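You operate a simulated robot arm through the tools that you are given. There is no shell and no other tool. Be economical: measure what you need, move in short steps, check, and stop when the job is done.

You run a simulated robot arm. Do the job below in one go: nothing can be reset, and whatever is moved stays where it is left.

JOB
Put things in order on the top of the brown bench. At the end: the grey felt block is on the blue square template; the blue bolt stands on top of the brown bare block; the yellow magnet stands where the grey felt block stood; the purple banded block is on the red-tipped board; whatever was shut is shut again. Leave all else as you found it, and nothing knocked over. Set down upright: purple banded block.

It is judged by the outcome, as a careful person would: the job done as asked, and still so three seconds after it is handed in. It fails if anything else is knocked over, pushed out of place, dropped, spilled or broken.

ROBOT AND FRAMES
A 7-joint arm with a two-finger parallel gripper, fixed in place. Base frame: the origin is at the foot of the arm, x ahead of it, y to its left, z up; the work surface is at about z = 0.86. Readings come in m, rad, newtons and seconds.
With the tool pointing down near the work surface it reaches from about 0.24 to 0.68 m from the base axis. Its first joint turns from -1.152 to 1.152 rad. Payload 2.4 kg.
The tool frame sits at the grasp point between the pads (the TCP): z along the fingers, y along the line on which they close. The tips reach 0.03 m beyond it. Largest opening 0.094 m; finger width 0.028, thickness 0.01; the body of the gripper, 0.05 by 0.096 m, starts 0.055 m behind the TCP.
Orientation is that of the tool frame in the base frame, as a unit quaternion [w, x, y, z]. With the fingers straight down and closing along the base's y, the tool's x points along the base's -x, its y along +y and its z along -z.

CONTROLS
- The arm moves only by the tool drive_tool. Its argument "rows" is a list of rows, each an object (a shift or turn left out is 0, a gripper value left out holds the last) with "travel": the shift along the tool's x, y, z in units of 20 mm (1.0 is 20 mm), a list of three; "angular": the turn, a rotation vector about the tool's x, y, z in units of 4 degrees (1.0 is 4 degrees), a list of three; "claw": the opening, from 0 (shut) to 1 (fully open). In form: [{"travel": [x, y, z], "angular": [ax, ay, az], "claw": claw}, ...]. A call has 1 to 8 rows; each row shifts and turns the commanded pose from where the row before left it, along the tool's axes as they then stand. A call with a number of a shift or a turn outside -1 to 1 is refused whole. Rows are played at 5 a second. More than 0.05 m and 0.15 rad between two rows, or a gripper value outside its range, and nothing of the call is played. A pose out of reach is approached as far as the arm can. The call stops where the force on the tool passes 40 N (or 10 N more than at its start, if that is more) or the arm is blocked; 0.2 s more then pass. The fingers move at their own pace (about 0.153 m/s each) and stop on an object; they squeeze with about 21 N. The grip force told is the motor's: it shows also when the fingers shut on nothing. Time passes only in rows, and 0.2 s behind the last, so rows that do not move let the fingers close. It gives the time, the measured TCP pose, the force on the tool (base axes), the opening and the grip force at its end, in the units of the frame above (readings bear some noise), with the torque about the TCP (base axes, N m) and any sound that the robot's microphone picked up.
- Cameras (640 x 400 px; columns grow to the right, rows downward): "scene" is fixed at [0.0379, 0.4632, 1.4551]; the picture's right is [-0.76, -0.66, 0.00], its down [-0.34, 0.39, -0.86] and it looks along [0.56, -0.65, -0.52] (base axes); focal length 322 px, centre (320, 200). "wrist" rides on the gripper at [0.076, 0.014, -0.103] in the tool frame; the picture's right is [-0.18, 0.98, 0.00], its down [-0.75, -0.14, -0.64] and it looks along [-0.63, -0.12, 0.77] (tool axes); focal length 243 px, centre (320, 200). There is no depth. A picture from a camera that has moved, and an enlarged one, comes with that camera's place and axes in the base frame and with its lens. The place of the scene camera against the robot may be out by one fixed shift of up to 0.018 m in any direction.
- capture(camera): a new picture of that camera. The clock stands still meanwhile.
- zoom(camera, box): a new picture of the part [left, top, right, bottom] of that camera's present view, enlarged. The clock stands still meanwhile.
- hand_in(): hands the job in; it is judged then, once.

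Go step by step. Nothing tells you positions but the pictures and the camera data: compare them with the known pose of the tool, close in by small moves and look again before you grip or let go. The budget is 120 turns and 76 pictures, counting those below and the enlarged ones. Unless the task says otherwise, let go and move clear before handing in, and close with one line.

The tools are called after ">>>" as name(argument=value, ...) on one line, values as JSON. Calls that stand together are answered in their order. drive_tool: Moves the arm, as the interface text tells. Its arguments: {"type":"object","properties":{"rows":{"type":"array","items":{"type":"object","properties":{"travel":{"type":"array","items":{"type":"number"}},"angular":{"type":"array","items":{"type":"number"}},"claw":{"type":"number"}}}}},"required":["rows"]} The other tools are called the same way: capture (camera) takes a picture; zoom (camera, box) takes an enlarged picture of a part of a camera's view; hand_in () hands the job in.

At the start:

```text
t: 0.0
position: [0.2901, -0.1598, 1.1586]
orientation: [0.001, 0.0, 1.0, 0.0]
force: [-0.2, -0.5, 0.0]
wrist_torque: [0.04, -0.01, -0.02]
opening: 0.0939
gripper_force: 0.1
```

scene: 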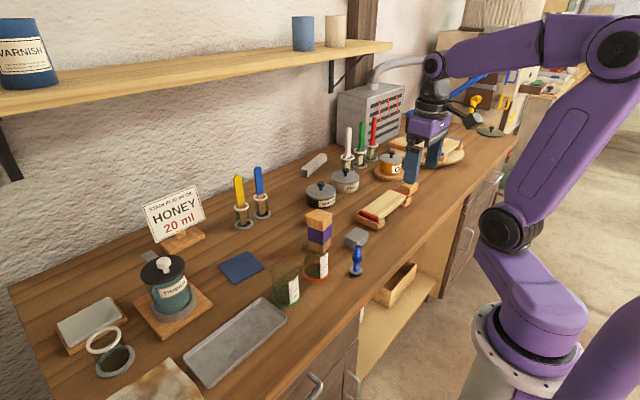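
wrist: 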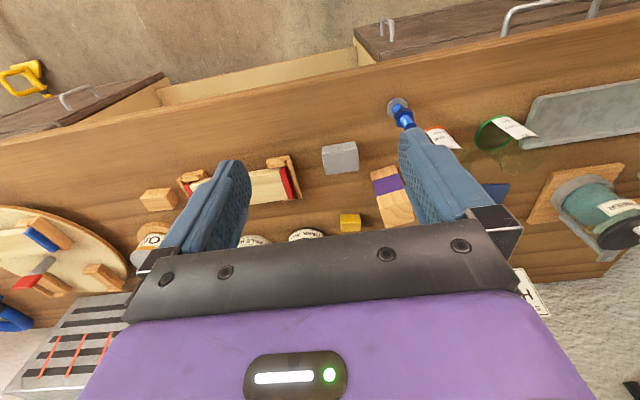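

I see a bench with the purple banded block, grey block, blue bolt, a red-tipped board and a blue square. I'll zoom in to identify everything, including the yellow magnet and the brown block.

>>> zoom(camera="scene", box=[290, 120, 470, 300])

>>> zoom(camera="wrist", box=[120, 80, 520, 270])

>>> zoom(camera="scene", box=[40, 170, 340, 390])

```text
2.22 times, centred on (380, 210) of scene
camera zoom: at [0.0379, 0.4632, 1.4551], right [-0.76, -0.66, 0.0], down [-0.34, 0.39, -0.86], along [0.56, -0.65, -0.52], focal length 715 px, centre (187, 178)
```

zoom: 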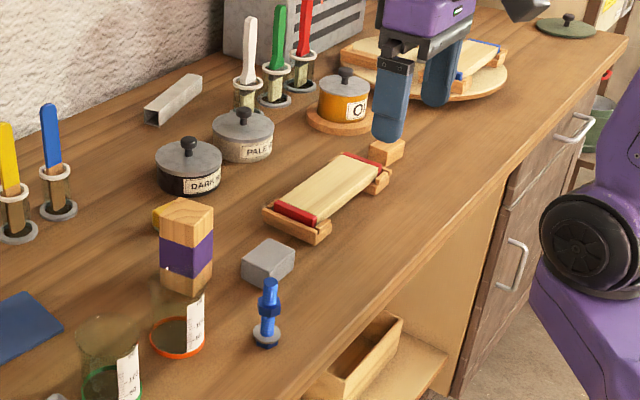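

```text
1.60 times, centred on (320, 175) of wrist
camera zoom: at [0.2138, -0.1456, 1.2598], right [0.18, 0.98, 0.0], down [0.75, -0.14, 0.64], along [0.63, -0.12, -0.77], focal length 388 px, centre (320, 240)
```

zoom: 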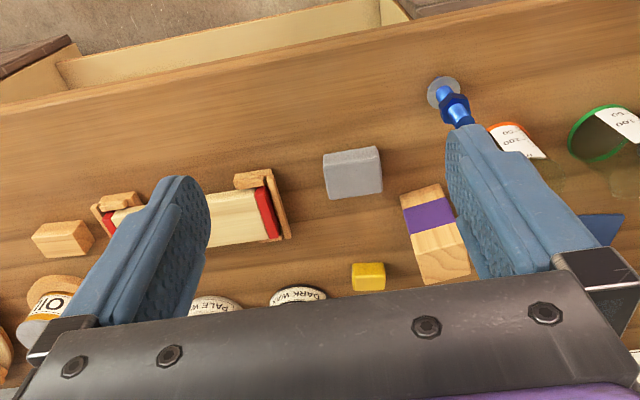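

```text
1.82 times, centred on (190, 280) of scene
camera zoom: at [0.0379, 0.4632, 1.4551], right [-0.76, -0.66, 0.0], down [-0.34, 0.39, -0.86], along [0.56, -0.65, -0.52], focal length 585 px, centre (556, 54)
```

zoom: 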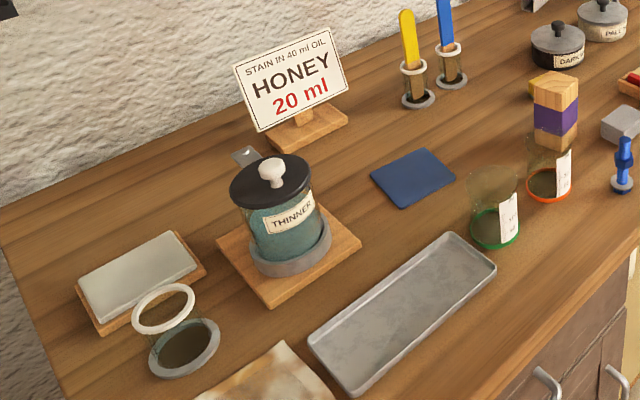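

The yellow magnet sits behind the purple block, and the brown bare block is beyond the far end of the red-tipped board. I'll move closer to the grey felt block and measure again.

>>> drive_tool(rows=[{"travel": [-0.8, 0, 1]}, {"travel": [-0.8, 0, 1]}, {"travel": [-0.8, 0, 1]}, {"travel": [-0.8, 0, 1]}, {"travel": [-0.8, 0.4, 1]}, {}])

>>> capture(camera="wrist")

```text
t: 1.4
position: [0.3704, -0.1512, 1.059]
orientation: [0.001, 0.0, 1.0, 0.0]
force: [-0.3, 1.1, -0.1]
wrist_torque: [0.0, 0.02, 0.0]
opening: 0.0942
gripper_force: 0.1
```

```text
70 pictures are left
camera wrist: at [0.2939, -0.1377, 1.1601], right [0.18, 0.98, 0.0], down [0.75, -0.14, 0.64], along [0.63, -0.12, -0.77], focal length 243 px, centre (320, 200)
```

wrist: 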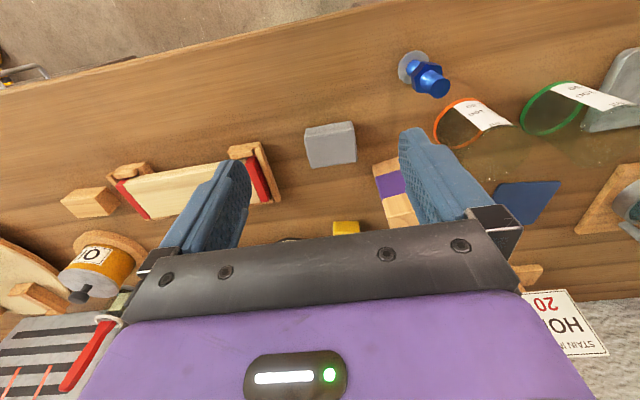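

The views agree on where the grey block is. I'll zoom to find its yaw and size.

>>> zoom(camera="wrist", box=[240, 90, 440, 215])

>>> zoom(camera="scene", box=[300, 190, 420, 290])

```text
3.20 times, centred on (340, 152) of wrist
camera zoom: at [0.2939, -0.1377, 1.1601], right [0.18, 0.98, 0.0], down [0.75, -0.14, 0.64], along [0.63, -0.12, -0.77], focal length 776 px, centre (256, 352)
```

zoom: 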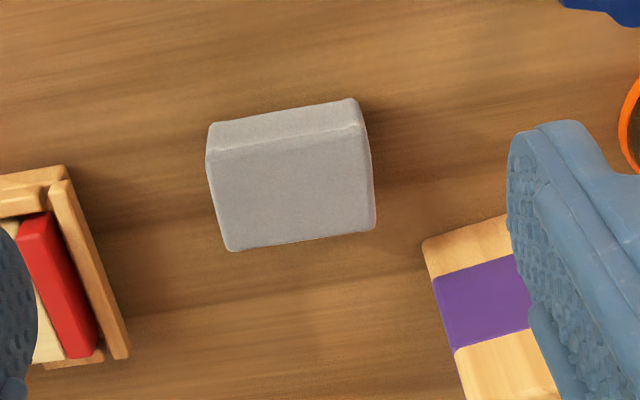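

```text
4.00 times, centred on (360, 240) of scene
camera zoom: at [0.0379, 0.4633, 1.4551], right [-0.76, -0.66, 0.0], down [-0.34, 0.39, -0.86], along [0.56, -0.65, -0.52], focal length 1287 px, centre (160, 40)
```

zoom: 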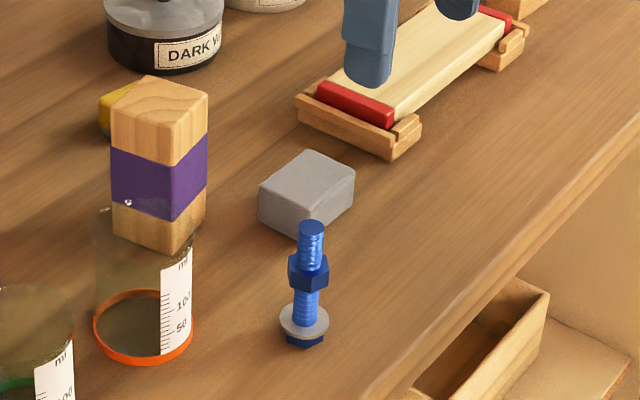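

The grey block is centred at about (0.441, -0.151), square to the axes, with its top near 0.887. I'll move over it and descend.

>>> drive_tool(rows=[{"travel": [-0.88, 0, 0]}, {"travel": [-0.88, 0, 0.5]}, {"travel": [-0.88, 0, 1]}, {"travel": [-0.88, 0, 1]}, {"travel": [0, 0, 1]}, {"travel": [0, 0, 1]}, {}])

>>> capture(camera="wrist")

```text
t: 3.0
position: [0.4411, -0.1524, 0.9667]
orientation: [0.0, 0.0, 1.0, -0.001]
force: [0.6, -0.9, -0.7]
wrist_torque: [0.02, 0.01, -0.02]
opening: 0.094
gripper_force: 0.0
```

```text
67 pictures are left
camera wrist: at [0.3646, -0.1393, 1.0681], right [0.18, 0.98, 0.0], down [0.75, -0.14, 0.64], along [0.63, -0.12, -0.77], focal length 243 px, centre (320, 200)
```

wrist: 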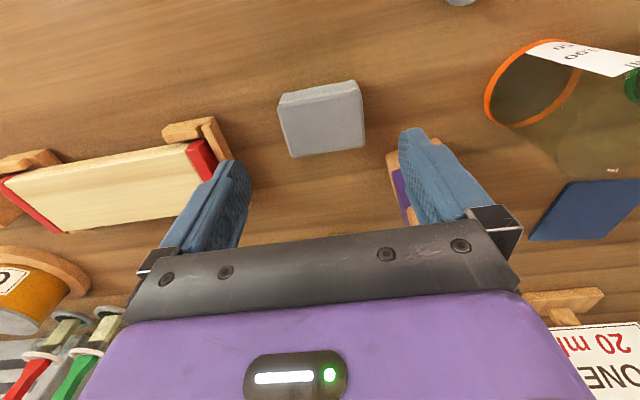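

The block is centred between the pads. I'll go down and grip.

>>> drive_tool(rows=[{"travel": [0, 0, 1]}, {"travel": [0, 0, 1]}, {"travel": [0, 0, 1]}, {"travel": [0, 0, 0.55]}, {"claw": 0}, {"claw": 0}, {"claw": 0}])

```text
t: 4.6
position: [0.4435, -0.1518, 0.8966]
orientation: [0.0, 0.0, 1.0, 0.0]
force: [0.7, 0.0, 0.4]
wrist_torque: [0.02, 0.03, -0.01]
opening: 0.0668
gripper_force: 20.6
```

The grey block is gripped at an opening of 0.067. Next I'll lift it and carry it toward the blue square.

>>> drive_tool(rows=[{"travel": [0, 0, -1]}, {"travel": [0, 0, -1]}, {"travel": [0, 0, -1]}, {"travel": [0, 0, -1]}, {"travel": [0, 0, -1]}, {"travel": [0, 0, -1]}, {"travel": [0, 0, -1]}, {"travel": [0, 0, -1]}])

>>> drive_tool(rows=[{"travel": [0, 1, -0.5]}, {"travel": [0, 1, 0]}, {"travel": [0, 1, 0]}, {"travel": [0, 1, 0]}, {"travel": [0, 1, 0]}, {"travel": [0, 1, 0]}, {"travel": [0, 1, 0]}, {"travel": [0, 1, 0]}])

>>> drive_tool(rows=[{"travel": [0, 1, 0]}, {"travel": [0, 1, 0]}, {"travel": [0, 1, 0]}, {"travel": [0, 1, 0]}, {"travel": [0, 1, 0]}, {}])

>>> capture(camera="wrist")

>>> capture(camera="scene")

```text
t: 6.4
position: [0.4414, -0.1507, 1.0573]
orientation: [0.0, 0.0, 1.0, -0.001]
force: [-0.3, 0.6, 0.3]
wrist_torque: [0.0, -0.01, -0.03]
opening: 0.0648
gripper_force: 21.3
```

```text
t: 8.2
position: [0.4419, 0.0098, 1.0674]
orientation: [0.0, 0.001, 1.0, 0.0]
force: [0.4, 0.8, -0.8]
wrist_torque: [-0.01, -0.01, -0.01]
opening: 0.0648
gripper_force: 21.1
```

```text
t: 9.6
position: [0.4412, 0.1075, 1.0657]
orientation: [-0.001, -0.001, 1.0, -0.001]
force: [-0.5, -0.6, 0.1]
wrist_torque: [0.0, 0.01, 0.0]
opening: 0.0645
gripper_force: 20.8
```

```text
66 pictures are left
camera wrist: at [0.3644, 0.121, 1.1672], right [0.18, 0.98, 0.0], down [0.75, -0.14, 0.64], along [0.63, -0.12, -0.77], focal length 243 px, centre (320, 200)
```

wrist: 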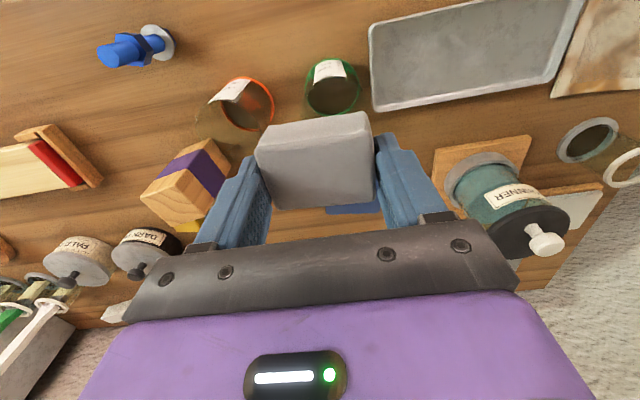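

```text
65 pictures are left
```

scene: 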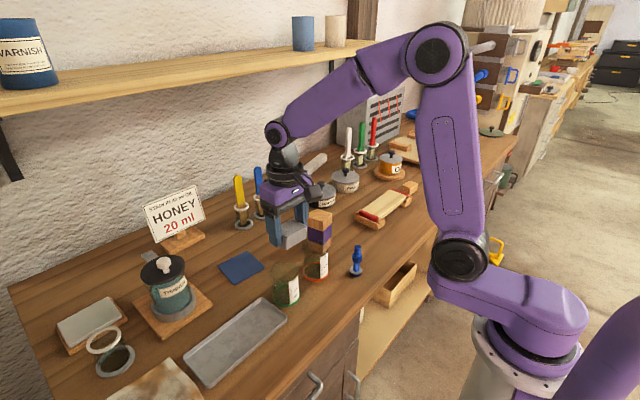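

The gripper hides the blue square from the wrist, but earlier views put its centre near (0.607, 0.136), yawed about -6°. I'll move above it, turn to match, and check with the scene camera.

>>> drive_tool(rows=[{"travel": [-1, 0.35, 0]}, {"travel": [-1, 0.35, 0]}, {"travel": [-1, 0.35, 0]}, {"travel": [-1, 0.35, 0]}, {"travel": [-1, 0, 0.5]}, {"travel": [-1, 0, 0.5]}, {"travel": [-1, 0, 1]}, {"travel": [-1, 0, 1]}])

>>> drive_tool(rows=[{"travel": [-0.35, 0, 0.5]}, {"angular": [0, 0, 0.75], "travel": [0, 0, 1]}, {"angular": [0, 0, 0.75], "travel": [0, 0, 1]}, {"travel": [0, 0, 1]}, {}])

>>> zoom(camera="scene", box=[180, 200, 330, 300])

>>> capture(camera="wrist")

```text
t: 11.4
position: [0.601, 0.1371, 1.006]
orientation: [0.0, 0.0, 1.0, 0.0]
force: [0.2, 0.3, 0.2]
wrist_torque: [0.03, -0.04, -0.02]
opening: 0.0638
gripper_force: 21.0
```

```text
t: 12.6
position: [0.6073, 0.1372, 0.935]
orientation: [0.0, 0.052, 0.999, -0.001]
force: [0.2, -1.3, -1.4]
wrist_torque: [-0.03, -0.03, 0.04]
opening: 0.0637
gripper_force: 21.3
```

```text
4.00 times, centred on (255, 250) of scene
camera zoom: at [0.0379, 0.4632, 1.4551], right [-0.76, -0.66, 0.0], down [-0.34, 0.39, -0.86], along [0.56, -0.65, -0.52], focal length 1287 px, centre (580, 0)
```

zoom: 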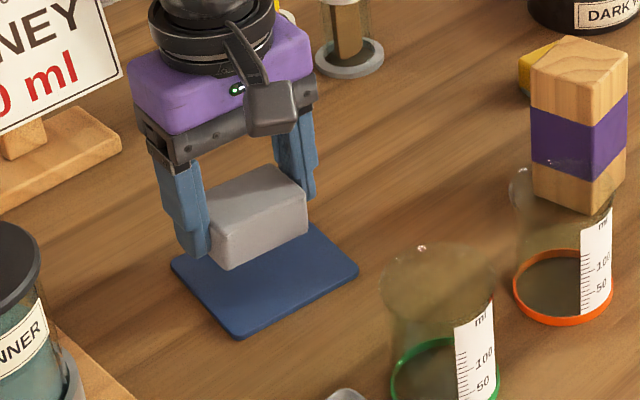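

```text
63 pictures are left
camera wrist: at [0.5335, 0.1577, 1.0377], right [0.29, 0.96, 0.0], down [0.73, -0.22, 0.64], along [0.62, -0.19, -0.77], focal length 243 px, centre (320, 200)
```

wrist: 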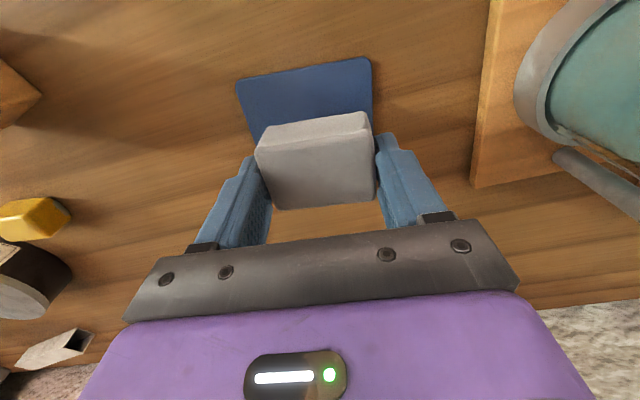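

The square's near edge puts its centre at about (0.610, 0.129), yawed -7.5°. I'll correct and lower gently.

>>> drive_tool(rows=[{"travel": [-0.1, -0.4, 0.5], "angular": [0, 0, 0.35]}, {"travel": [0, 0, 0.5]}, {"travel": [0, 0, 0.4]}, {"travel": [0, 0, 0.2]}, {}])

>>> zoom(camera="scene", box=[205, 220, 295, 290])

```text
t: 13.8
position: [0.6087, 0.1286, 0.9057]
orientation: [0.001, 0.064, 0.998, -0.001]
force: [-1.8, 0.3, 7.5]
wrist_torque: [-0.25, 0.11, -0.05]
opening: 0.063
gripper_force: 20.9
```

```text
5.71 times, centred on (250, 255) of scene
camera zoom: at [0.0377, 0.4632, 1.4551], right [-0.76, -0.66, 0.0], down [-0.34, 0.39, -0.86], along [0.56, -0.65, -0.52], focal length 1838 px, centre (720, -114)
```

zoom: 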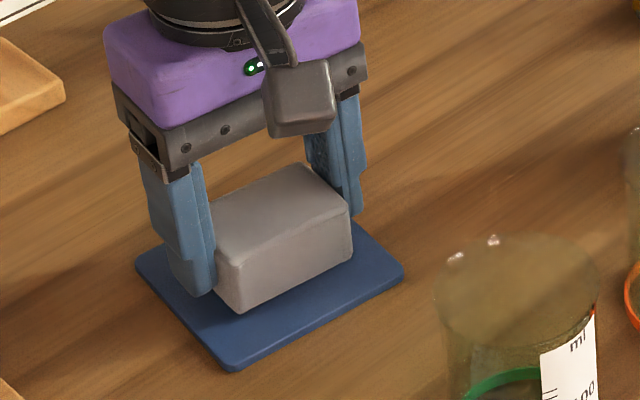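

The block rests on the square and is centred. I'll release it and rise.

>>> drive_tool(rows=[{"travel": [0, 0, -0.1]}, {"claw": 1}, {"claw": 1}, {"travel": [0, 0, -0.5]}, {"travel": [0, 0, -1]}, {"travel": [0, 0, -1]}, {"travel": [0, 0, -1]}, {"travel": [0, 0, -1]}])

>>> drive_tool(rows=[{"travel": [0, 0, -1], "angular": [0, 0, -0.9]}, {"travel": [0, 0, -1], "angular": [0, 0, -0.95]}, {"travel": [1, -1, -1]}, {"travel": [1, -1, 0]}, {"travel": [1, -1, 0]}, {"travel": [1, -1, 0]}, {"travel": [0, -1, 0]}, {"travel": [0, -1, 0]}])

>>> drive_tool(rows=[{"travel": [0, -1, 0]}, {"travel": [0, -1, 0]}, {"travel": [0, -1, 0]}, {"travel": [0, -1, 0]}, {"travel": [0, -1, 0]}, {"travel": [0, -1, 0]}, {"travel": [0, -1, 0]}, {}])

>>> capture(camera="wrist")

>>> zoom(camera="scene", box=[180, 180, 360, 300])

```text
t: 15.6
position: [0.6085, 0.1287, 0.9954]
orientation: [0.0, 0.065, 0.998, -0.001]
force: [-0.5, 0.1, 0.1]
wrist_torque: [0.02, 0.01, 0.0]
opening: 0.0941
gripper_force: 0.2
```

```text
t: 17.4
position: [0.5283, 0.0092, 1.0577]
orientation: [-0.001, 0.0, 1.0, -0.001]
force: [-0.4, 0.1, 0.1]
wrist_torque: [0.03, 0.01, 0.0]
opening: 0.0938
gripper_force: 0.0
```

```text
t: 19.2
position: [0.5278, -0.1328, 1.0573]
orientation: [0.001, 0.0, 1.0, -0.001]
force: [0.9, -0.1, -1.2]
wrist_torque: [0.03, 0.0, -0.01]
opening: 0.0937
gripper_force: 0.1
```

```text
61 pictures are left
camera wrist: at [0.4518, -0.1197, 1.1591], right [0.18, 0.98, 0.0], down [0.75, -0.14, 0.64], along [0.63, -0.12, -0.77], focal length 243 px, centre (320, 200)
```

wrist: 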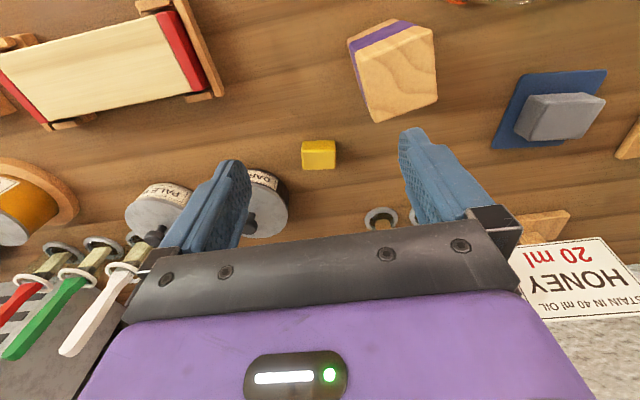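

```text
3.33 times, centred on (270, 240) of scene
camera zoom: at [0.0379, 0.4632, 1.4551], right [-0.76, -0.66, 0.0], down [-0.34, 0.39, -0.86], along [0.56, -0.65, -0.52], focal length 1072 px, centre (487, 67)
```

zoom: 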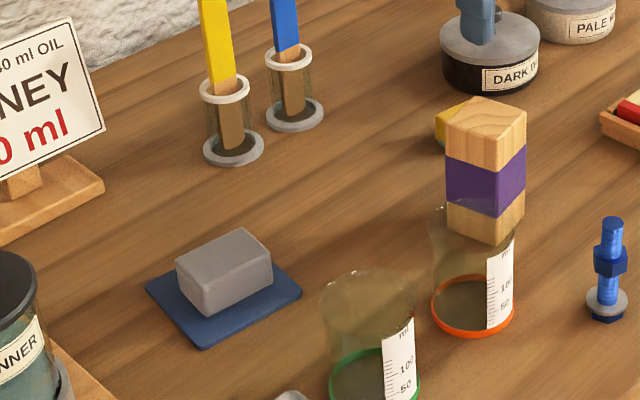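

The grey block sits well on the blue square. Now I'll measure the yellow magnet.

>>> zoom(camera="wrist", box=[230, 80, 430, 205])

```text
3.20 times, centred on (330, 142) of wrist
camera zoom: at [0.4518, -0.1197, 1.1591], right [0.18, 0.98, 0.0], down [0.75, -0.14, 0.64], along [0.63, -0.12, -0.77], focal length 776 px, centre (288, 384)
```

zoom: 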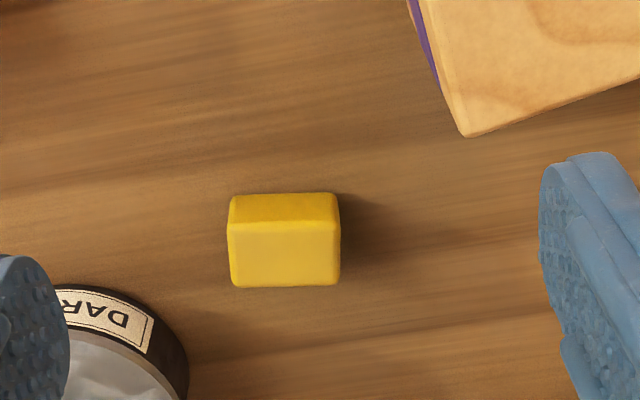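

The magnet is centred at about (0.609, -0.150), yawed -8°, with its top at 0.888. I'll approach with a narrower opening to clear the dark-wax pot.

>>> drive_tool(rows=[{"travel": [-1, -0.22, 0], "claw": 0.68}, {"travel": [-1, -0.22, 0]}, {"travel": [-1, -0.22, 0]}, {"travel": [-1.0, -0.2, 0]}, {"angular": [0, 0, 1], "travel": [0, 0, 1]}, {"angular": [0, 0, 1], "travel": [0, 0, 1]}, {"travel": [0, 0, 1]}, {"travel": [0, 0, 1]}])

>>> capture(camera="wrist")

>>> zoom(camera="scene", box=[260, 140, 380, 240])

```text
t: 21.0
position: [0.6098, -0.1479, 0.978]
orientation: [0.001, 0.07, 0.998, -0.002]
force: [1.2, 0.0, 0.6]
wrist_torque: [-0.01, 0.01, -0.03]
opening: 0.0639
gripper_force: 0.1
```

```text
58 pictures are left
camera wrist: at [0.5352, -0.1244, 1.0799], right [0.32, 0.95, 0.0], down [0.73, -0.24, 0.64], along [0.61, -0.21, -0.77], focal length 243 px, centre (320, 200)
```

wrist: 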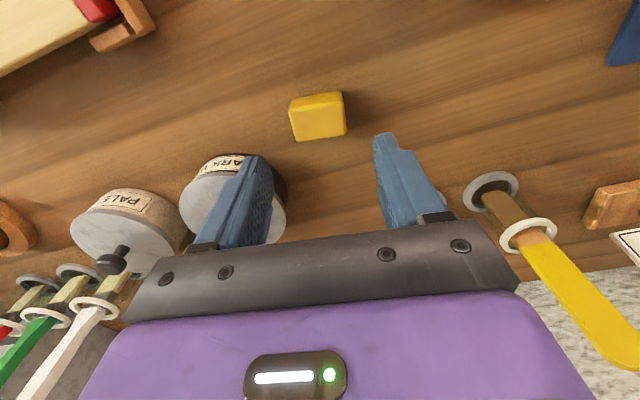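

```text
4.00 times, centred on (320, 190) of scene
camera zoom: at [0.0379, 0.4632, 1.4551], right [-0.76, -0.66, 0.0], down [-0.34, 0.39, -0.86], along [0.56, -0.65, -0.52], focal length 1287 px, centre (320, 240)
```

zoom: 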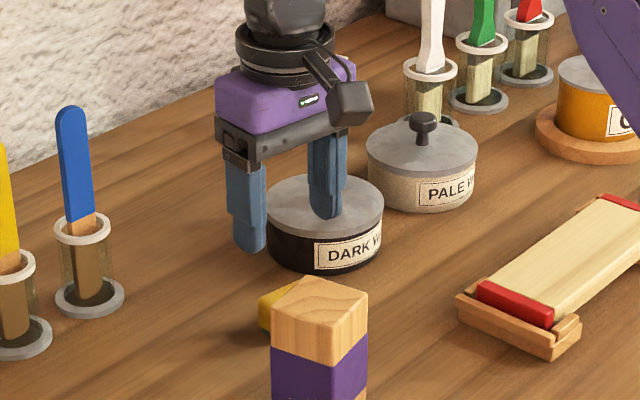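

The magnet is aligned between the pads and both sides are clear. I'll go down and grip.

>>> drive_tool(rows=[{"travel": [0.05, -0.1, 1]}, {"travel": [0, 0, 1]}, {"travel": [0, 0, 1]}, {"travel": [0, 0, 1.0]}, {"claw": 0}, {"claw": 0}, {"claw": 0}])

```text
t: 22.6
position: [0.6076, -0.1513, 0.8965]
orientation: [-0.001, 0.069, 0.998, 0.0]
force: [-2.0, 1.2, 4.4]
wrist_torque: [0.12, 0.08, 0.01]
opening: 0.0446
gripper_force: 20.5
```

The magnet is gripped. I'll lift it and carry it to the grey block's old place at (0.441, -0.151).

>>> drive_tool(rows=[{"travel": [0, 0, -1]}, {"travel": [0, 0, -1]}, {"travel": [0, 0, -1]}, {"travel": [0, 0, -1]}, {"travel": [0, 0, -1]}, {"travel": [0, 0, -1]}, {"travel": [0, 0, -1], "angular": [0, 0, -1]}, {"travel": [0, 0, 0], "angular": [0, 0, -1]}])

>>> drive_tool(rows=[{"travel": [1, 0, 0]}, {"travel": [1, 0, 0]}, {"travel": [1, 0, 0]}, {"travel": [1, 0, 0]}, {"travel": [1, 0, 0]}, {"travel": [1, 0, 0]}, {"travel": [1, 0, 0]}, {"travel": [1, 0, 0]}])

>>> drive_tool(rows=[{"travel": [0.33, 0, 1]}, {"travel": [0, 0, 1]}, {"travel": [0, 0, 1]}, {"travel": [0, 0, 1]}, {"travel": [0, 0, 1]}, {}])

>>> capture(camera="wrist")

```text
t: 24.4
position: [0.6081, -0.1498, 1.0367]
orientation: [0.0, -0.001, 1.0, -0.002]
force: [-0.3, -0.7, -1.7]
wrist_torque: [-0.04, 0.01, 0.02]
opening: 0.0447
gripper_force: 20.8
```

```text
t: 26.2
position: [0.4484, -0.1505, 1.0389]
orientation: [-0.001, 0.001, 1.0, 0.0]
force: [0.2, -0.3, -1.7]
wrist_torque: [-0.02, 0.0, 0.07]
opening: 0.0446
gripper_force: 21.0
```

```text
t: 27.6
position: [0.4399, -0.1511, 0.9393]
orientation: [0.0, 0.0, 1.0, -0.001]
force: [0.5, -0.4, -1.6]
wrist_torque: [0.02, -0.01, -0.03]
opening: 0.0446
gripper_force: 21.3
```

```text
56 pictures are left
camera wrist: at [0.3639, -0.1383, 1.0395], right [0.18, 0.98, 0.0], down [0.75, -0.14, 0.64], along [0.63, -0.12, -0.77], focal length 243 px, centre (320, 200)
```

wrist: 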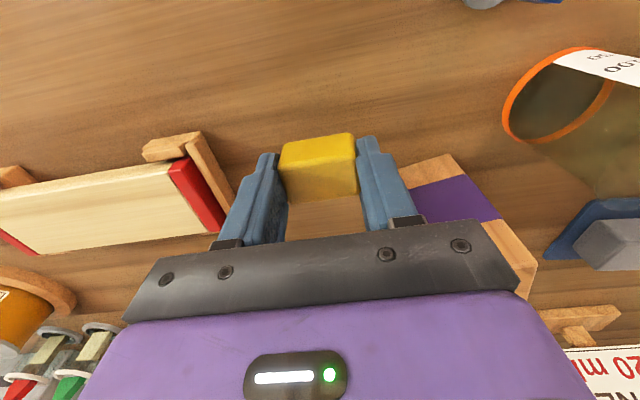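

The magnet is over the old spot. I'll lower it and release with a partial opening.

>>> drive_tool(rows=[{"travel": [0, 0, 0.8]}, {"travel": [0, 0, 0.8]}, {"travel": [0, 0, 0.35]}, {"travel": [0, 0, 0.1]}, {}])

```text
t: 28.8
position: [0.4406, -0.1516, 0.8961]
orientation: [0.001, 0.0, 1.0, -0.001]
force: [-3.9, 3.0, 15.9]
wrist_torque: [0.13, 0.09, -0.02]
opening: 0.0449
gripper_force: 20.6
```

It's touching the bench. I'll release and rise.

>>> drive_tool(rows=[{"travel": [0, 0, -0.1]}, {"claw": 0.7}, {"claw": 0.7}, {"travel": [0, 0, -0.5]}, {"travel": [0, 0, -1]}, {"travel": [0, 0, -1]}, {"travel": [0, 0, -1]}, {"travel": [0, 0, -1]}])

>>> drive_tool(rows=[{"travel": [1, 0, -1], "claw": 1}, {"travel": [1, 0.5, -1]}, {"travel": [1, 1, -1]}, {"travel": [1, 1, -1]}, {"travel": [1, 1, -0.5]}, {"travel": [1, 1, 0]}, {}])

>>> capture(camera="wrist")

>>> zoom(camera="scene", box=[290, 190, 430, 290])

```text
t: 30.6
position: [0.4398, -0.1511, 0.9881]
orientation: [0.0, 0.001, 1.0, 0.0]
force: [-0.4, -0.4, 0.3]
wrist_torque: [-0.02, 0.0, 0.02]
opening: 0.0659
gripper_force: 0.0
```

```text
t: 32.2
position: [0.3203, -0.0606, 1.0755]
orientation: [0.001, 0.0, 1.0, -0.001]
force: [0.5, 0.4, 0.9]
wrist_torque: [0.03, 0.01, -0.01]
opening: 0.0941
gripper_force: 0.0
```

```text
55 pictures are left
camera wrist: at [0.2429, -0.0475, 1.1775], right [0.18, 0.98, 0.0], down [0.75, -0.14, 0.64], along [0.63, -0.12, -0.77], focal length 243 px, centre (320, 200)
```

wrist: 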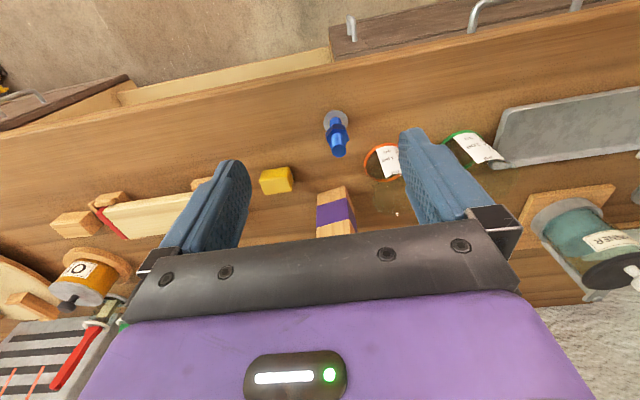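

```text
4.00 times, centred on (360, 240) of scene
camera zoom: at [0.0378, 0.4633, 1.4551], right [-0.76, -0.66, 0.0], down [-0.34, 0.39, -0.86], along [0.56, -0.65, -0.52], focal length 1287 px, centre (160, 40)
```

zoom: 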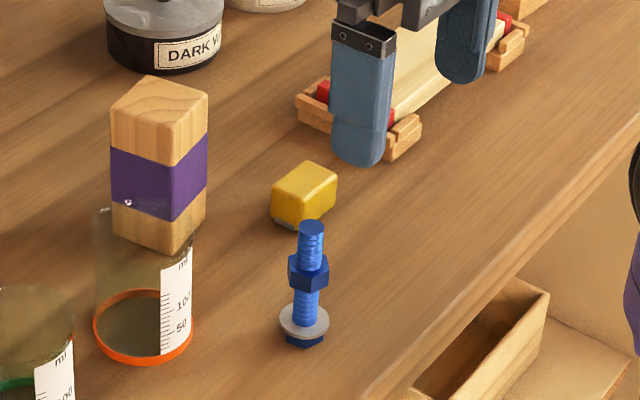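

The magnet stands in place. Now I'll take a closer look at the bolt and at the brown block.

>>> zoom(camera="wrist", box=[290, 90, 386, 170])

>>> zoom(camera="scene", box=[340, 235, 380, 285])

>>> zoom(camera="wrist", box=[20, 170, 220, 300])

```text
5.00 times, centred on (338, 130) of wrist
camera zoom: at [0.2429, -0.0475, 1.1775], right [0.18, 0.98, 0.0], down [0.75, -0.14, 0.64], along [0.63, -0.12, -0.77], focal length 1213 px, centre (230, 550)
```

zoom: 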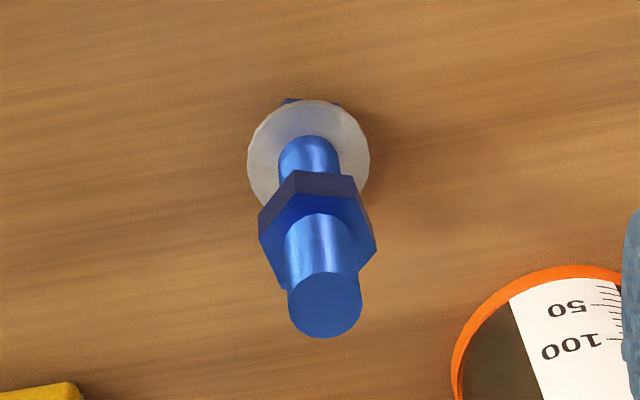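

```text
8.00 times, centred on (360, 260) of scene
camera zoom: at [0.0378, 0.4633, 1.4551], right [-0.76, -0.66, 0.0], down [-0.34, 0.39, -0.86], along [0.56, -0.65, -0.52], focal length 2574 px, centre (0, -280)
```

zoom: 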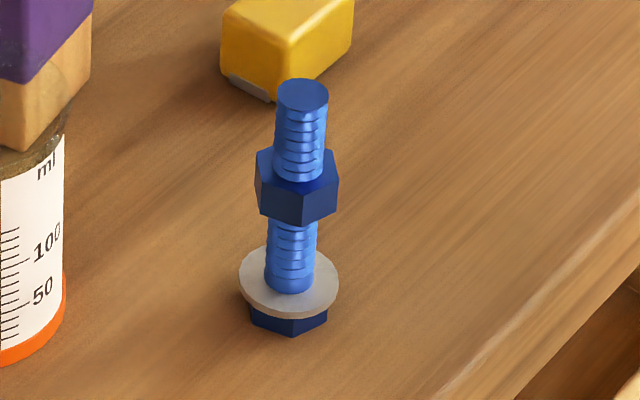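

```text
3.08 times, centred on (120, 235) of wrist
camera zoom: at [0.2429, -0.0475, 1.1775], right [0.18, 0.98, 0.0], down [0.75, -0.14, 0.64], along [0.63, -0.12, -0.77], focal length 746 px, centre (935, 92)
```

zoom: 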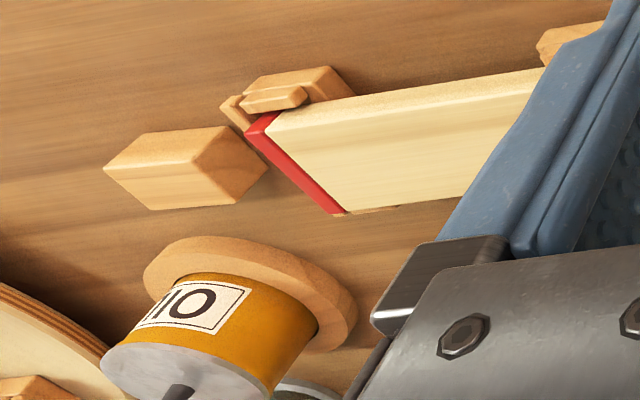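

The bolt stands at about (0.367, -0.051) and its top is at 0.951. The brown block's top is centred near (0.470, -0.527, 0.889), roughly 0.706 m out, so I'll test the reach there with the gripper empty first.

>>> drive_tool(rows=[{"travel": [0, -1, 0]}, {"travel": [0, -1, 0]}, {"travel": [0, -1, 0]}, {"travel": [0, -1, 0]}, {"travel": [0, -1, 0]}, {"travel": [0, -1, 0]}, {"travel": [0, -1, 0]}, {"travel": [0, -1, 0]}])

>>> drive_tool(rows=[{"travel": [0, -1, 0]}, {"travel": [0, -1, 0]}, {"travel": [0, -1, 0]}, {"travel": [0, -1, 0]}, {"travel": [0, -1, 0]}, {"travel": [0, -1, 0]}, {"travel": [0, -1, 0]}, {"travel": [0, -1, 0]}])

>>> drive_tool(rows=[{"travel": [-0.5, -1, 0]}, {"travel": [-0.5, -1, 0]}, {"travel": [-0.5, -1, 0]}, {"travel": [-0.5, -1, 0]}, {"travel": [-0.5, -1, 0]}, {"travel": [-0.5, -1, 0]}, {}])

>>> capture(camera="wrist")

```text
t: 34.0
position: [0.3199, -0.2192, 1.0787]
orientation: [0.0, 0.0, 1.0, -0.001]
force: [0.8, -0.3, 0.1]
wrist_torque: [0.0, 0.03, -0.05]
opening: 0.0943
gripper_force: 0.0
```

```text
t: 35.8
position: [0.3223, -0.3813, 1.0792]
orientation: [0.0, 0.0, 1.0, -0.001]
force: [-1.5, 0.4, -0.8]
wrist_torque: [-0.01, -0.04, -0.02]
opening: 0.094
gripper_force: 0.1
```

```text
t: 37.4
position: [0.3826, -0.4991, 1.0796]
orientation: [0.0, 0.001, 1.0, -0.001]
force: [-0.1, 0.7, -0.2]
wrist_torque: [0.0, -0.03, -0.01]
opening: 0.0942
gripper_force: 0.1
```

```text
50 pictures are left
camera wrist: at [0.3053, -0.4862, 1.1814], right [0.18, 0.98, 0.0], down [0.75, -0.14, 0.64], along [0.63, -0.12, -0.77], focal length 243 px, centre (320, 200)
```

wrist: 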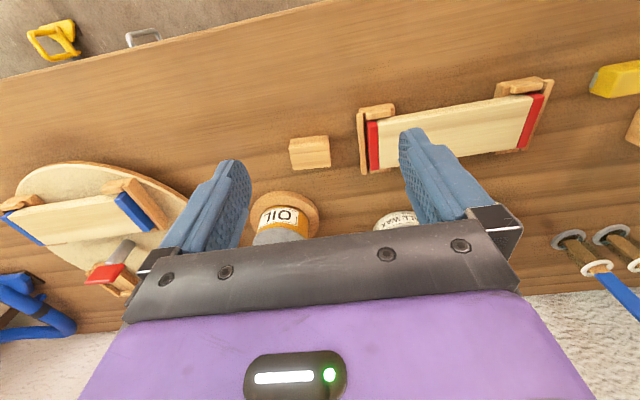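

>>> zoom(camera="wrist", box=[270, 70, 410, 190])

>>> zoom(camera="wrist", box=[340, 60, 580, 190])

>>> drive_tool(rows=[{"travel": [-0.5, -0.2, 0]}, {"travel": [-0.8, -0.3, 0]}, {"travel": [-0.8, -0.3, -0.5]}, {"travel": [-0.8, -0.3, 0]}, {"travel": [-0.8, -0.3, 0]}, {"travel": [-0.7, 0, 0]}, {}, {}])

```text
3.33 times, centred on (340, 130) of wrist
camera zoom: at [0.3053, -0.4862, 1.1814], right [0.18, 0.98, 0.0], down [0.75, -0.14, 0.64], along [0.63, -0.12, -0.77], focal length 809 px, centre (253, 433)
```

zoom: 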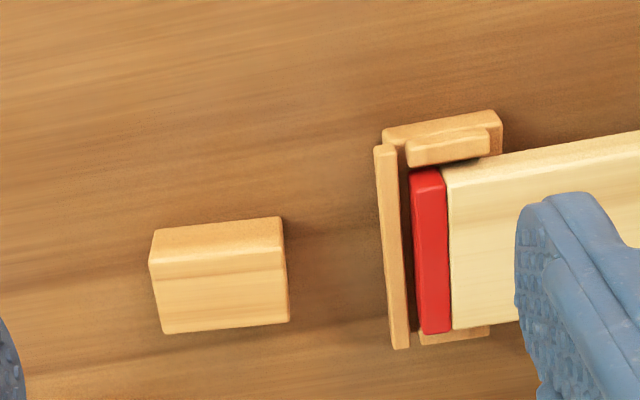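

```text
2.67 times, centred on (460, 125) of wrist
camera zoom: at [0.3053, -0.4862, 1.1814], right [0.18, 0.98, 0.0], down [0.75, -0.14, 0.64], along [0.63, -0.12, -0.77], focal length 647 px, centre (-53, 400)
```

zoom: 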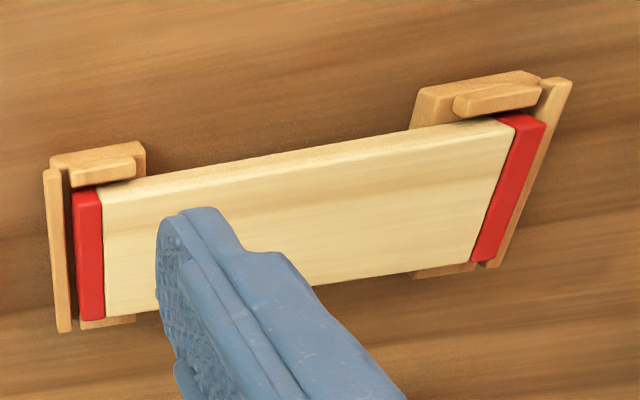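

```text
t: 39.2
position: [0.4362, -0.5113, 1.0845]
orientation: [0.0, 0.0, 1.0, -0.001]
force: [0.6, 0.0, 0.5]
wrist_torque: [0.02, 0.0, 0.04]
opening: 0.0942
gripper_force: 0.0
out of reach, approached as far as the arm can: row 4, 5, 6
```

Straight down reaches only about 0.67 m, so the bolt placement needs the tool leaned outward. I'll back off, yaw to the radial direction, tilt 16°, and test the reach again.

>>> drive_tool(rows=[{"travel": [1, 0, 0]}, {"travel": [1, 0, 0], "angular": [0, 0, 1]}, {"travel": [1, 0, 0], "angular": [0, 0, 1]}, {"angular": [0, 0, 1]}, {"angular": [0, 0, 1]}, {"angular": [0, 0, 1]}, {"angular": [0, 0, 1]}, {"angular": [0, 0, 1]}])

>>> drive_tool(rows=[{"angular": [0, 0, 1]}, {"angular": [0, 0, 1]}, {"angular": [0, 0, 1]}, {"angular": [0, 0, 1]}, {"angular": [0, -1, 0]}, {"angular": [0, -1, 0]}, {"angular": [0, -1, 0]}, {"angular": [0, -1, 0]}])

>>> drive_tool(rows=[{}, {}])

```text
t: 41.0
position: [0.3771, -0.5096, 1.0854]
orientation: [0.001, 0.243, 0.97, -0.001]
force: [0.2, -0.2, -0.5]
wrist_torque: [0.03, 0.0, 0.0]
opening: 0.0943
gripper_force: 0.1
```

```text
t: 42.8
position: [0.3766, -0.5101, 1.0845]
orientation: [0.13, 0.371, 0.918, -0.053]
force: [-0.5, -0.5, 0.2]
wrist_torque: [-0.02, 0.03, 0.01]
opening: 0.0937
gripper_force: 0.1
```

```text
t: 43.4
position: [0.376, -0.5095, 1.0854]
orientation: [0.129, 0.371, 0.918, -0.053]
force: [-0.3, -0.7, 0.2]
wrist_torque: [-0.01, -0.05, -0.04]
opening: 0.0943
gripper_force: 0.1
```

The tool now leans 16° outward at yaw -44°. I'll test whether it reaches the placement point over the brown block.

>>> drive_tool(rows=[{"travel": [-0.457, 0.418, 0.8], "claw": 0.5}, {"travel": [-0.457, 0.418, 0.8]}, {"travel": [-0.457, 0.418, 0.8]}, {"travel": [-0.457, 0.418, 0.8]}, {"travel": [-0.457, 0.418, 0.8]}, {"travel": [-0.457, 0.418, 0.8]}, {}])

>>> capture(camera="wrist")

>>> zoom(camera="scene", box=[340, 120, 500, 240])

```text
t: 45.0
position: [0.4704, -0.5269, 1.0064]
orientation: [0.13, 0.37, 0.918, -0.053]
force: [0.3, 0.0, 0.0]
wrist_torque: [-0.01, 0.0, 0.01]
opening: 0.0469
gripper_force: 0.1
```

```text
47 pictures are left
camera wrist: at [0.4061, -0.4475, 1.0832], right [0.81, 0.58, 0.05], down [0.29, -0.48, 0.83], along [0.51, -0.66, -0.56], focal length 243 px, centre (320, 200)
```

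wrist: 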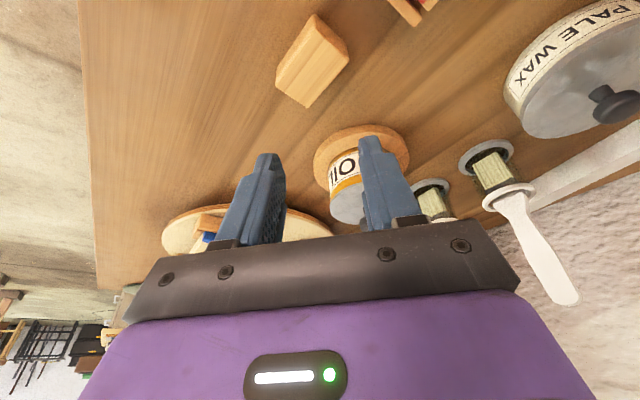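

```text
3.33 times, centred on (420, 180) of scene
camera zoom: at [0.0379, 0.4632, 1.4551], right [-0.76, -0.66, 0.0], down [-0.34, 0.39, -0.86], along [0.56, -0.65, -0.52], focal length 1072 px, centre (-13, 267)
```

zoom: 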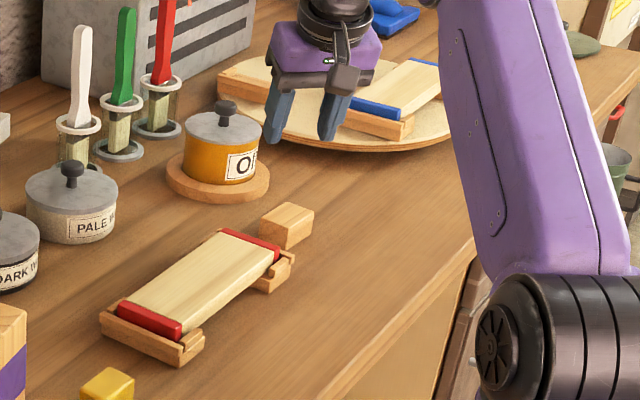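

The tilted reach works. Next I'll go to the bolt, keeping this exact orientation.

>>> drive_tool(rows=[{"travel": [0.943, 0.676, -0.385]}, {"travel": [0.943, 0.676, -0.385]}, {"travel": [0.943, 0.676, -0.385]}, {"travel": [0.943, 0.676, -0.385]}, {"travel": [0.943, 0.676, -0.385]}, {"travel": [0.943, 0.676, -0.385]}, {"travel": [0.943, 0.676, -0.385]}, {"travel": [0.943, 0.676, -0.385]}])

>>> drive_tool(rows=[{"travel": [0.943, 0.676, -0.385]}, {"travel": [0.943, 0.676, -0.385]}, {"travel": [0.943, 0.676, -0.385]}, {"travel": [0.943, 0.676, -0.385]}, {"travel": [0.943, 0.676, -0.385]}, {"travel": [0.943, 0.676, -0.385]}, {"travel": [0.943, 0.676, -0.385]}, {"travel": [0.943, 0.676, -0.385]}])

>>> drive_tool(rows=[{"travel": [0.943, 0.676, -0.385]}, {"travel": [0.943, 0.676, -0.385]}, {"travel": [0.943, 0.676, -0.385]}, {"travel": [0.943, 0.676, -0.385]}, {}])

>>> capture(camera="wrist")

```text
t: 46.8
position: [0.429, -0.3368, 1.0264]
orientation: [0.13, 0.371, 0.918, -0.055]
force: [0.3, -0.5, -0.5]
wrist_torque: [-0.04, 0.01, 0.04]
opening: 0.0468
gripper_force: 0.0
```

```text
t: 48.6
position: [0.3855, -0.1464, 1.0419]
orientation: [0.129, 0.371, 0.918, -0.053]
force: [0.9, 1.0, 0.3]
wrist_torque: [0.02, 0.02, 0.03]
opening: 0.0469
gripper_force: 0.0
```

```text
t: 49.8
position: [0.3637, -0.0508, 1.0507]
orientation: [0.129, 0.371, 0.918, -0.053]
force: [-0.1, -0.3, 0.5]
wrist_torque: [0.0, 0.0, 0.05]
opening: 0.0473
gripper_force: 0.1
```

```text
45 pictures are left
camera wrist: at [0.3009, 0.0285, 1.1272], right [0.81, 0.58, 0.05], down [0.3, -0.48, 0.83], along [0.51, -0.65, -0.56], focal length 243 px, centre (320, 200)
```

wrist: 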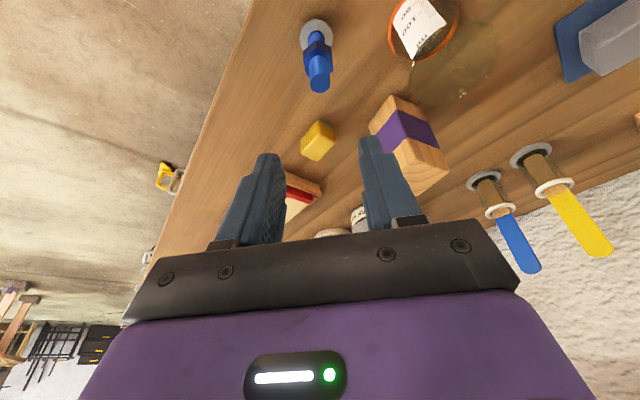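

The bolt's top shows at about (0.368, -0.049). I'll descend vertically part way and check alignment.

>>> drive_tool(rows=[{"travel": [0.2, 0.05, 0.79]}, {"travel": [0.2, 0.05, 0.79]}, {"travel": [0.21, 0.05, 0.79]}, {"travel": [0.21, 0.05, 0.79]}, {}])

>>> capture(camera="wrist")

>>> zoom(camera="scene", box=[300, 200, 420, 300])

```text
t: 51.0
position: [0.3696, -0.0498, 0.9851]
orientation: [0.129, 0.372, 0.918, -0.053]
force: [0.2, -0.5, -0.5]
wrist_torque: [0.0, 0.03, 0.02]
opening: 0.047
gripper_force: 0.1
```

```text
44 pictures are left
camera wrist: at [0.3056, 0.0303, 1.0618], right [0.81, 0.58, 0.05], down [0.3, -0.48, 0.83], along [0.51, -0.65, -0.56], focal length 243 px, centre (320, 200)
```

wrist: 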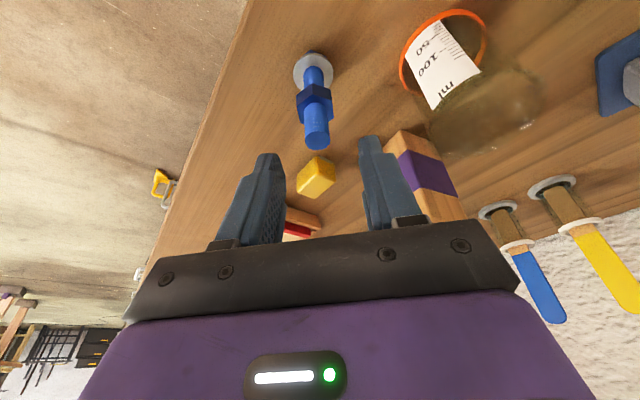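

```text
4.00 times, centred on (360, 250) of scene
camera zoom: at [0.0379, 0.4632, 1.4551], right [-0.76, -0.66, 0.0], down [-0.34, 0.39, -0.86], along [0.56, -0.65, -0.52], focal length 1287 px, centre (160, 0)
```

zoom: 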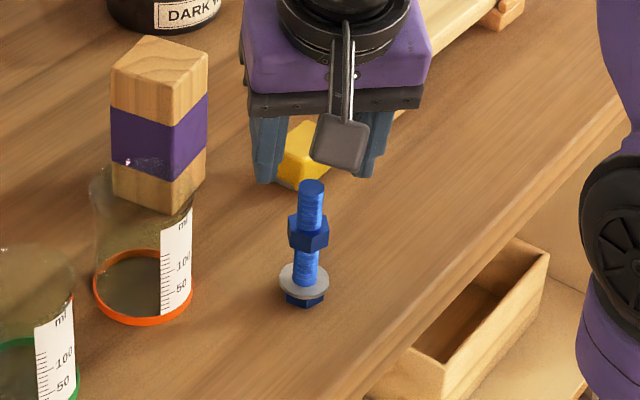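

It's aligned, so I'll descend the last 28 mm and close on the shaft above the nut.

>>> drive_tool(rows=[{"travel": [0.26, 0, 0.65]}, {"travel": [0.26, 0, 0.65]}, {}])

>>> zoom(camera="wrist", box=[220, 50, 420, 240])

>>> zoom(camera="scene", box=[320, 220, 400, 290])

```text
t: 51.8
position: [0.3652, -0.0483, 0.9581]
orientation: [0.13, 0.37, 0.918, -0.053]
force: [0.3, 0.4, -1.6]
wrist_torque: [-0.04, 0.0, 0.03]
opening: 0.0467
gripper_force: 0.0
```

```text
2.11 times, centred on (320, 145) of wrist
camera zoom: at [0.3026, 0.0321, 1.0346], right [0.81, 0.58, 0.05], down [0.3, -0.48, 0.83], along [0.51, -0.65, -0.56], focal length 511 px, centre (320, 316)
```

zoom: 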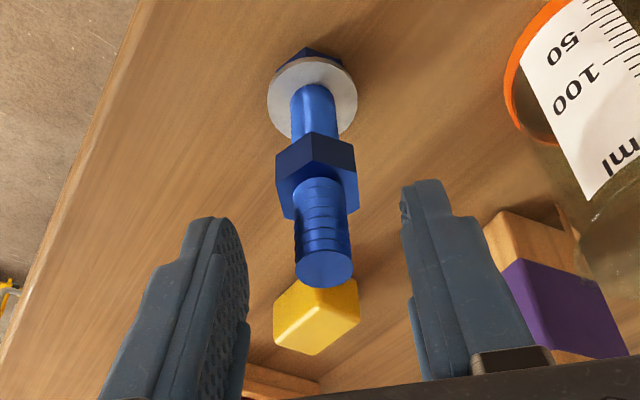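

```text
5.71 times, centred on (360, 255) of scene
camera zoom: at [0.0379, 0.4633, 1.4551], right [-0.76, -0.66, 0.0], down [-0.34, 0.39, -0.86], along [0.56, -0.65, -0.52], focal length 1838 px, centre (91, -114)
```

zoom: 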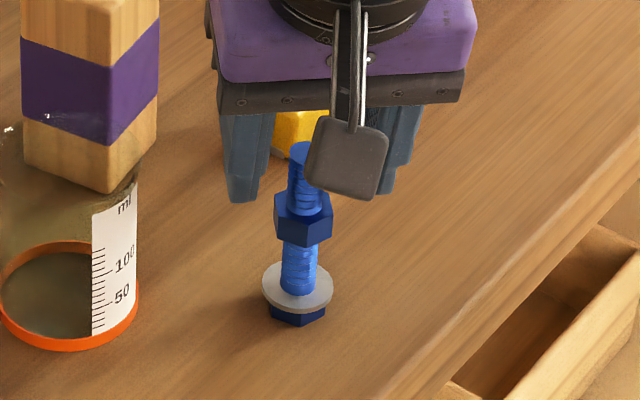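

The pads straddle the shaft just above the nut. I'll close.

>>> drive_tool(rows=[{"claw": 0}, {"claw": 0}, {"claw": 0}])

>>> drive_tool(rows=[{"travel": [-0.28, 0, -0.96]}, {"travel": [-0.28, 0, -0.96]}, {}])

>>> zoom(camera="scene", box=[320, 200, 400, 270])

>>> zoom(camera="wrist", box=[220, 50, 420, 240])

```text
t: 52.6
position: [0.3652, -0.0481, 0.958]
orientation: [0.129, 0.371, 0.918, -0.053]
force: [0.3, 0.0, -0.1]
wrist_torque: [0.0, -0.04, -0.01]
opening: 0.015
gripper_force: 21.2
```

```text
t: 53.4
position: [0.3658, -0.0484, 0.998]
orientation: [0.13, 0.371, 0.918, -0.054]
force: [0.4, -1.0, -1.6]
wrist_torque: [0.01, 0.01, -0.01]
opening: 0.0147
gripper_force: 21.0
```

```text
5.71 times, centred on (360, 235) of scene
camera zoom: at [0.0379, 0.4632, 1.4551], right [-0.76, -0.66, 0.0], down [-0.34, 0.39, -0.86], along [0.56, -0.65, -0.52], focal length 1838 px, centre (91, 0)
```

zoom: 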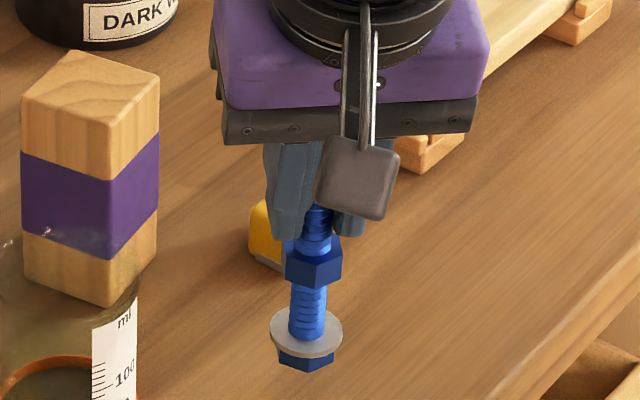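

```text
2.11 times, centred on (320, 145) of wrist
camera zoom: at [0.3027, 0.0314, 1.0744], right [0.81, 0.58, 0.05], down [0.3, -0.48, 0.83], along [0.51, -0.65, -0.56], focal length 511 px, centre (320, 316)
```

zoom: 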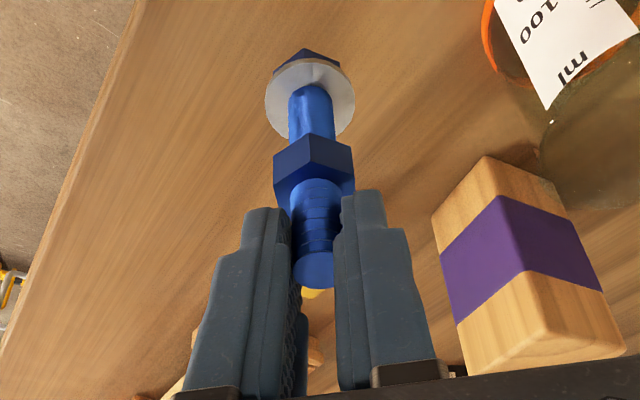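

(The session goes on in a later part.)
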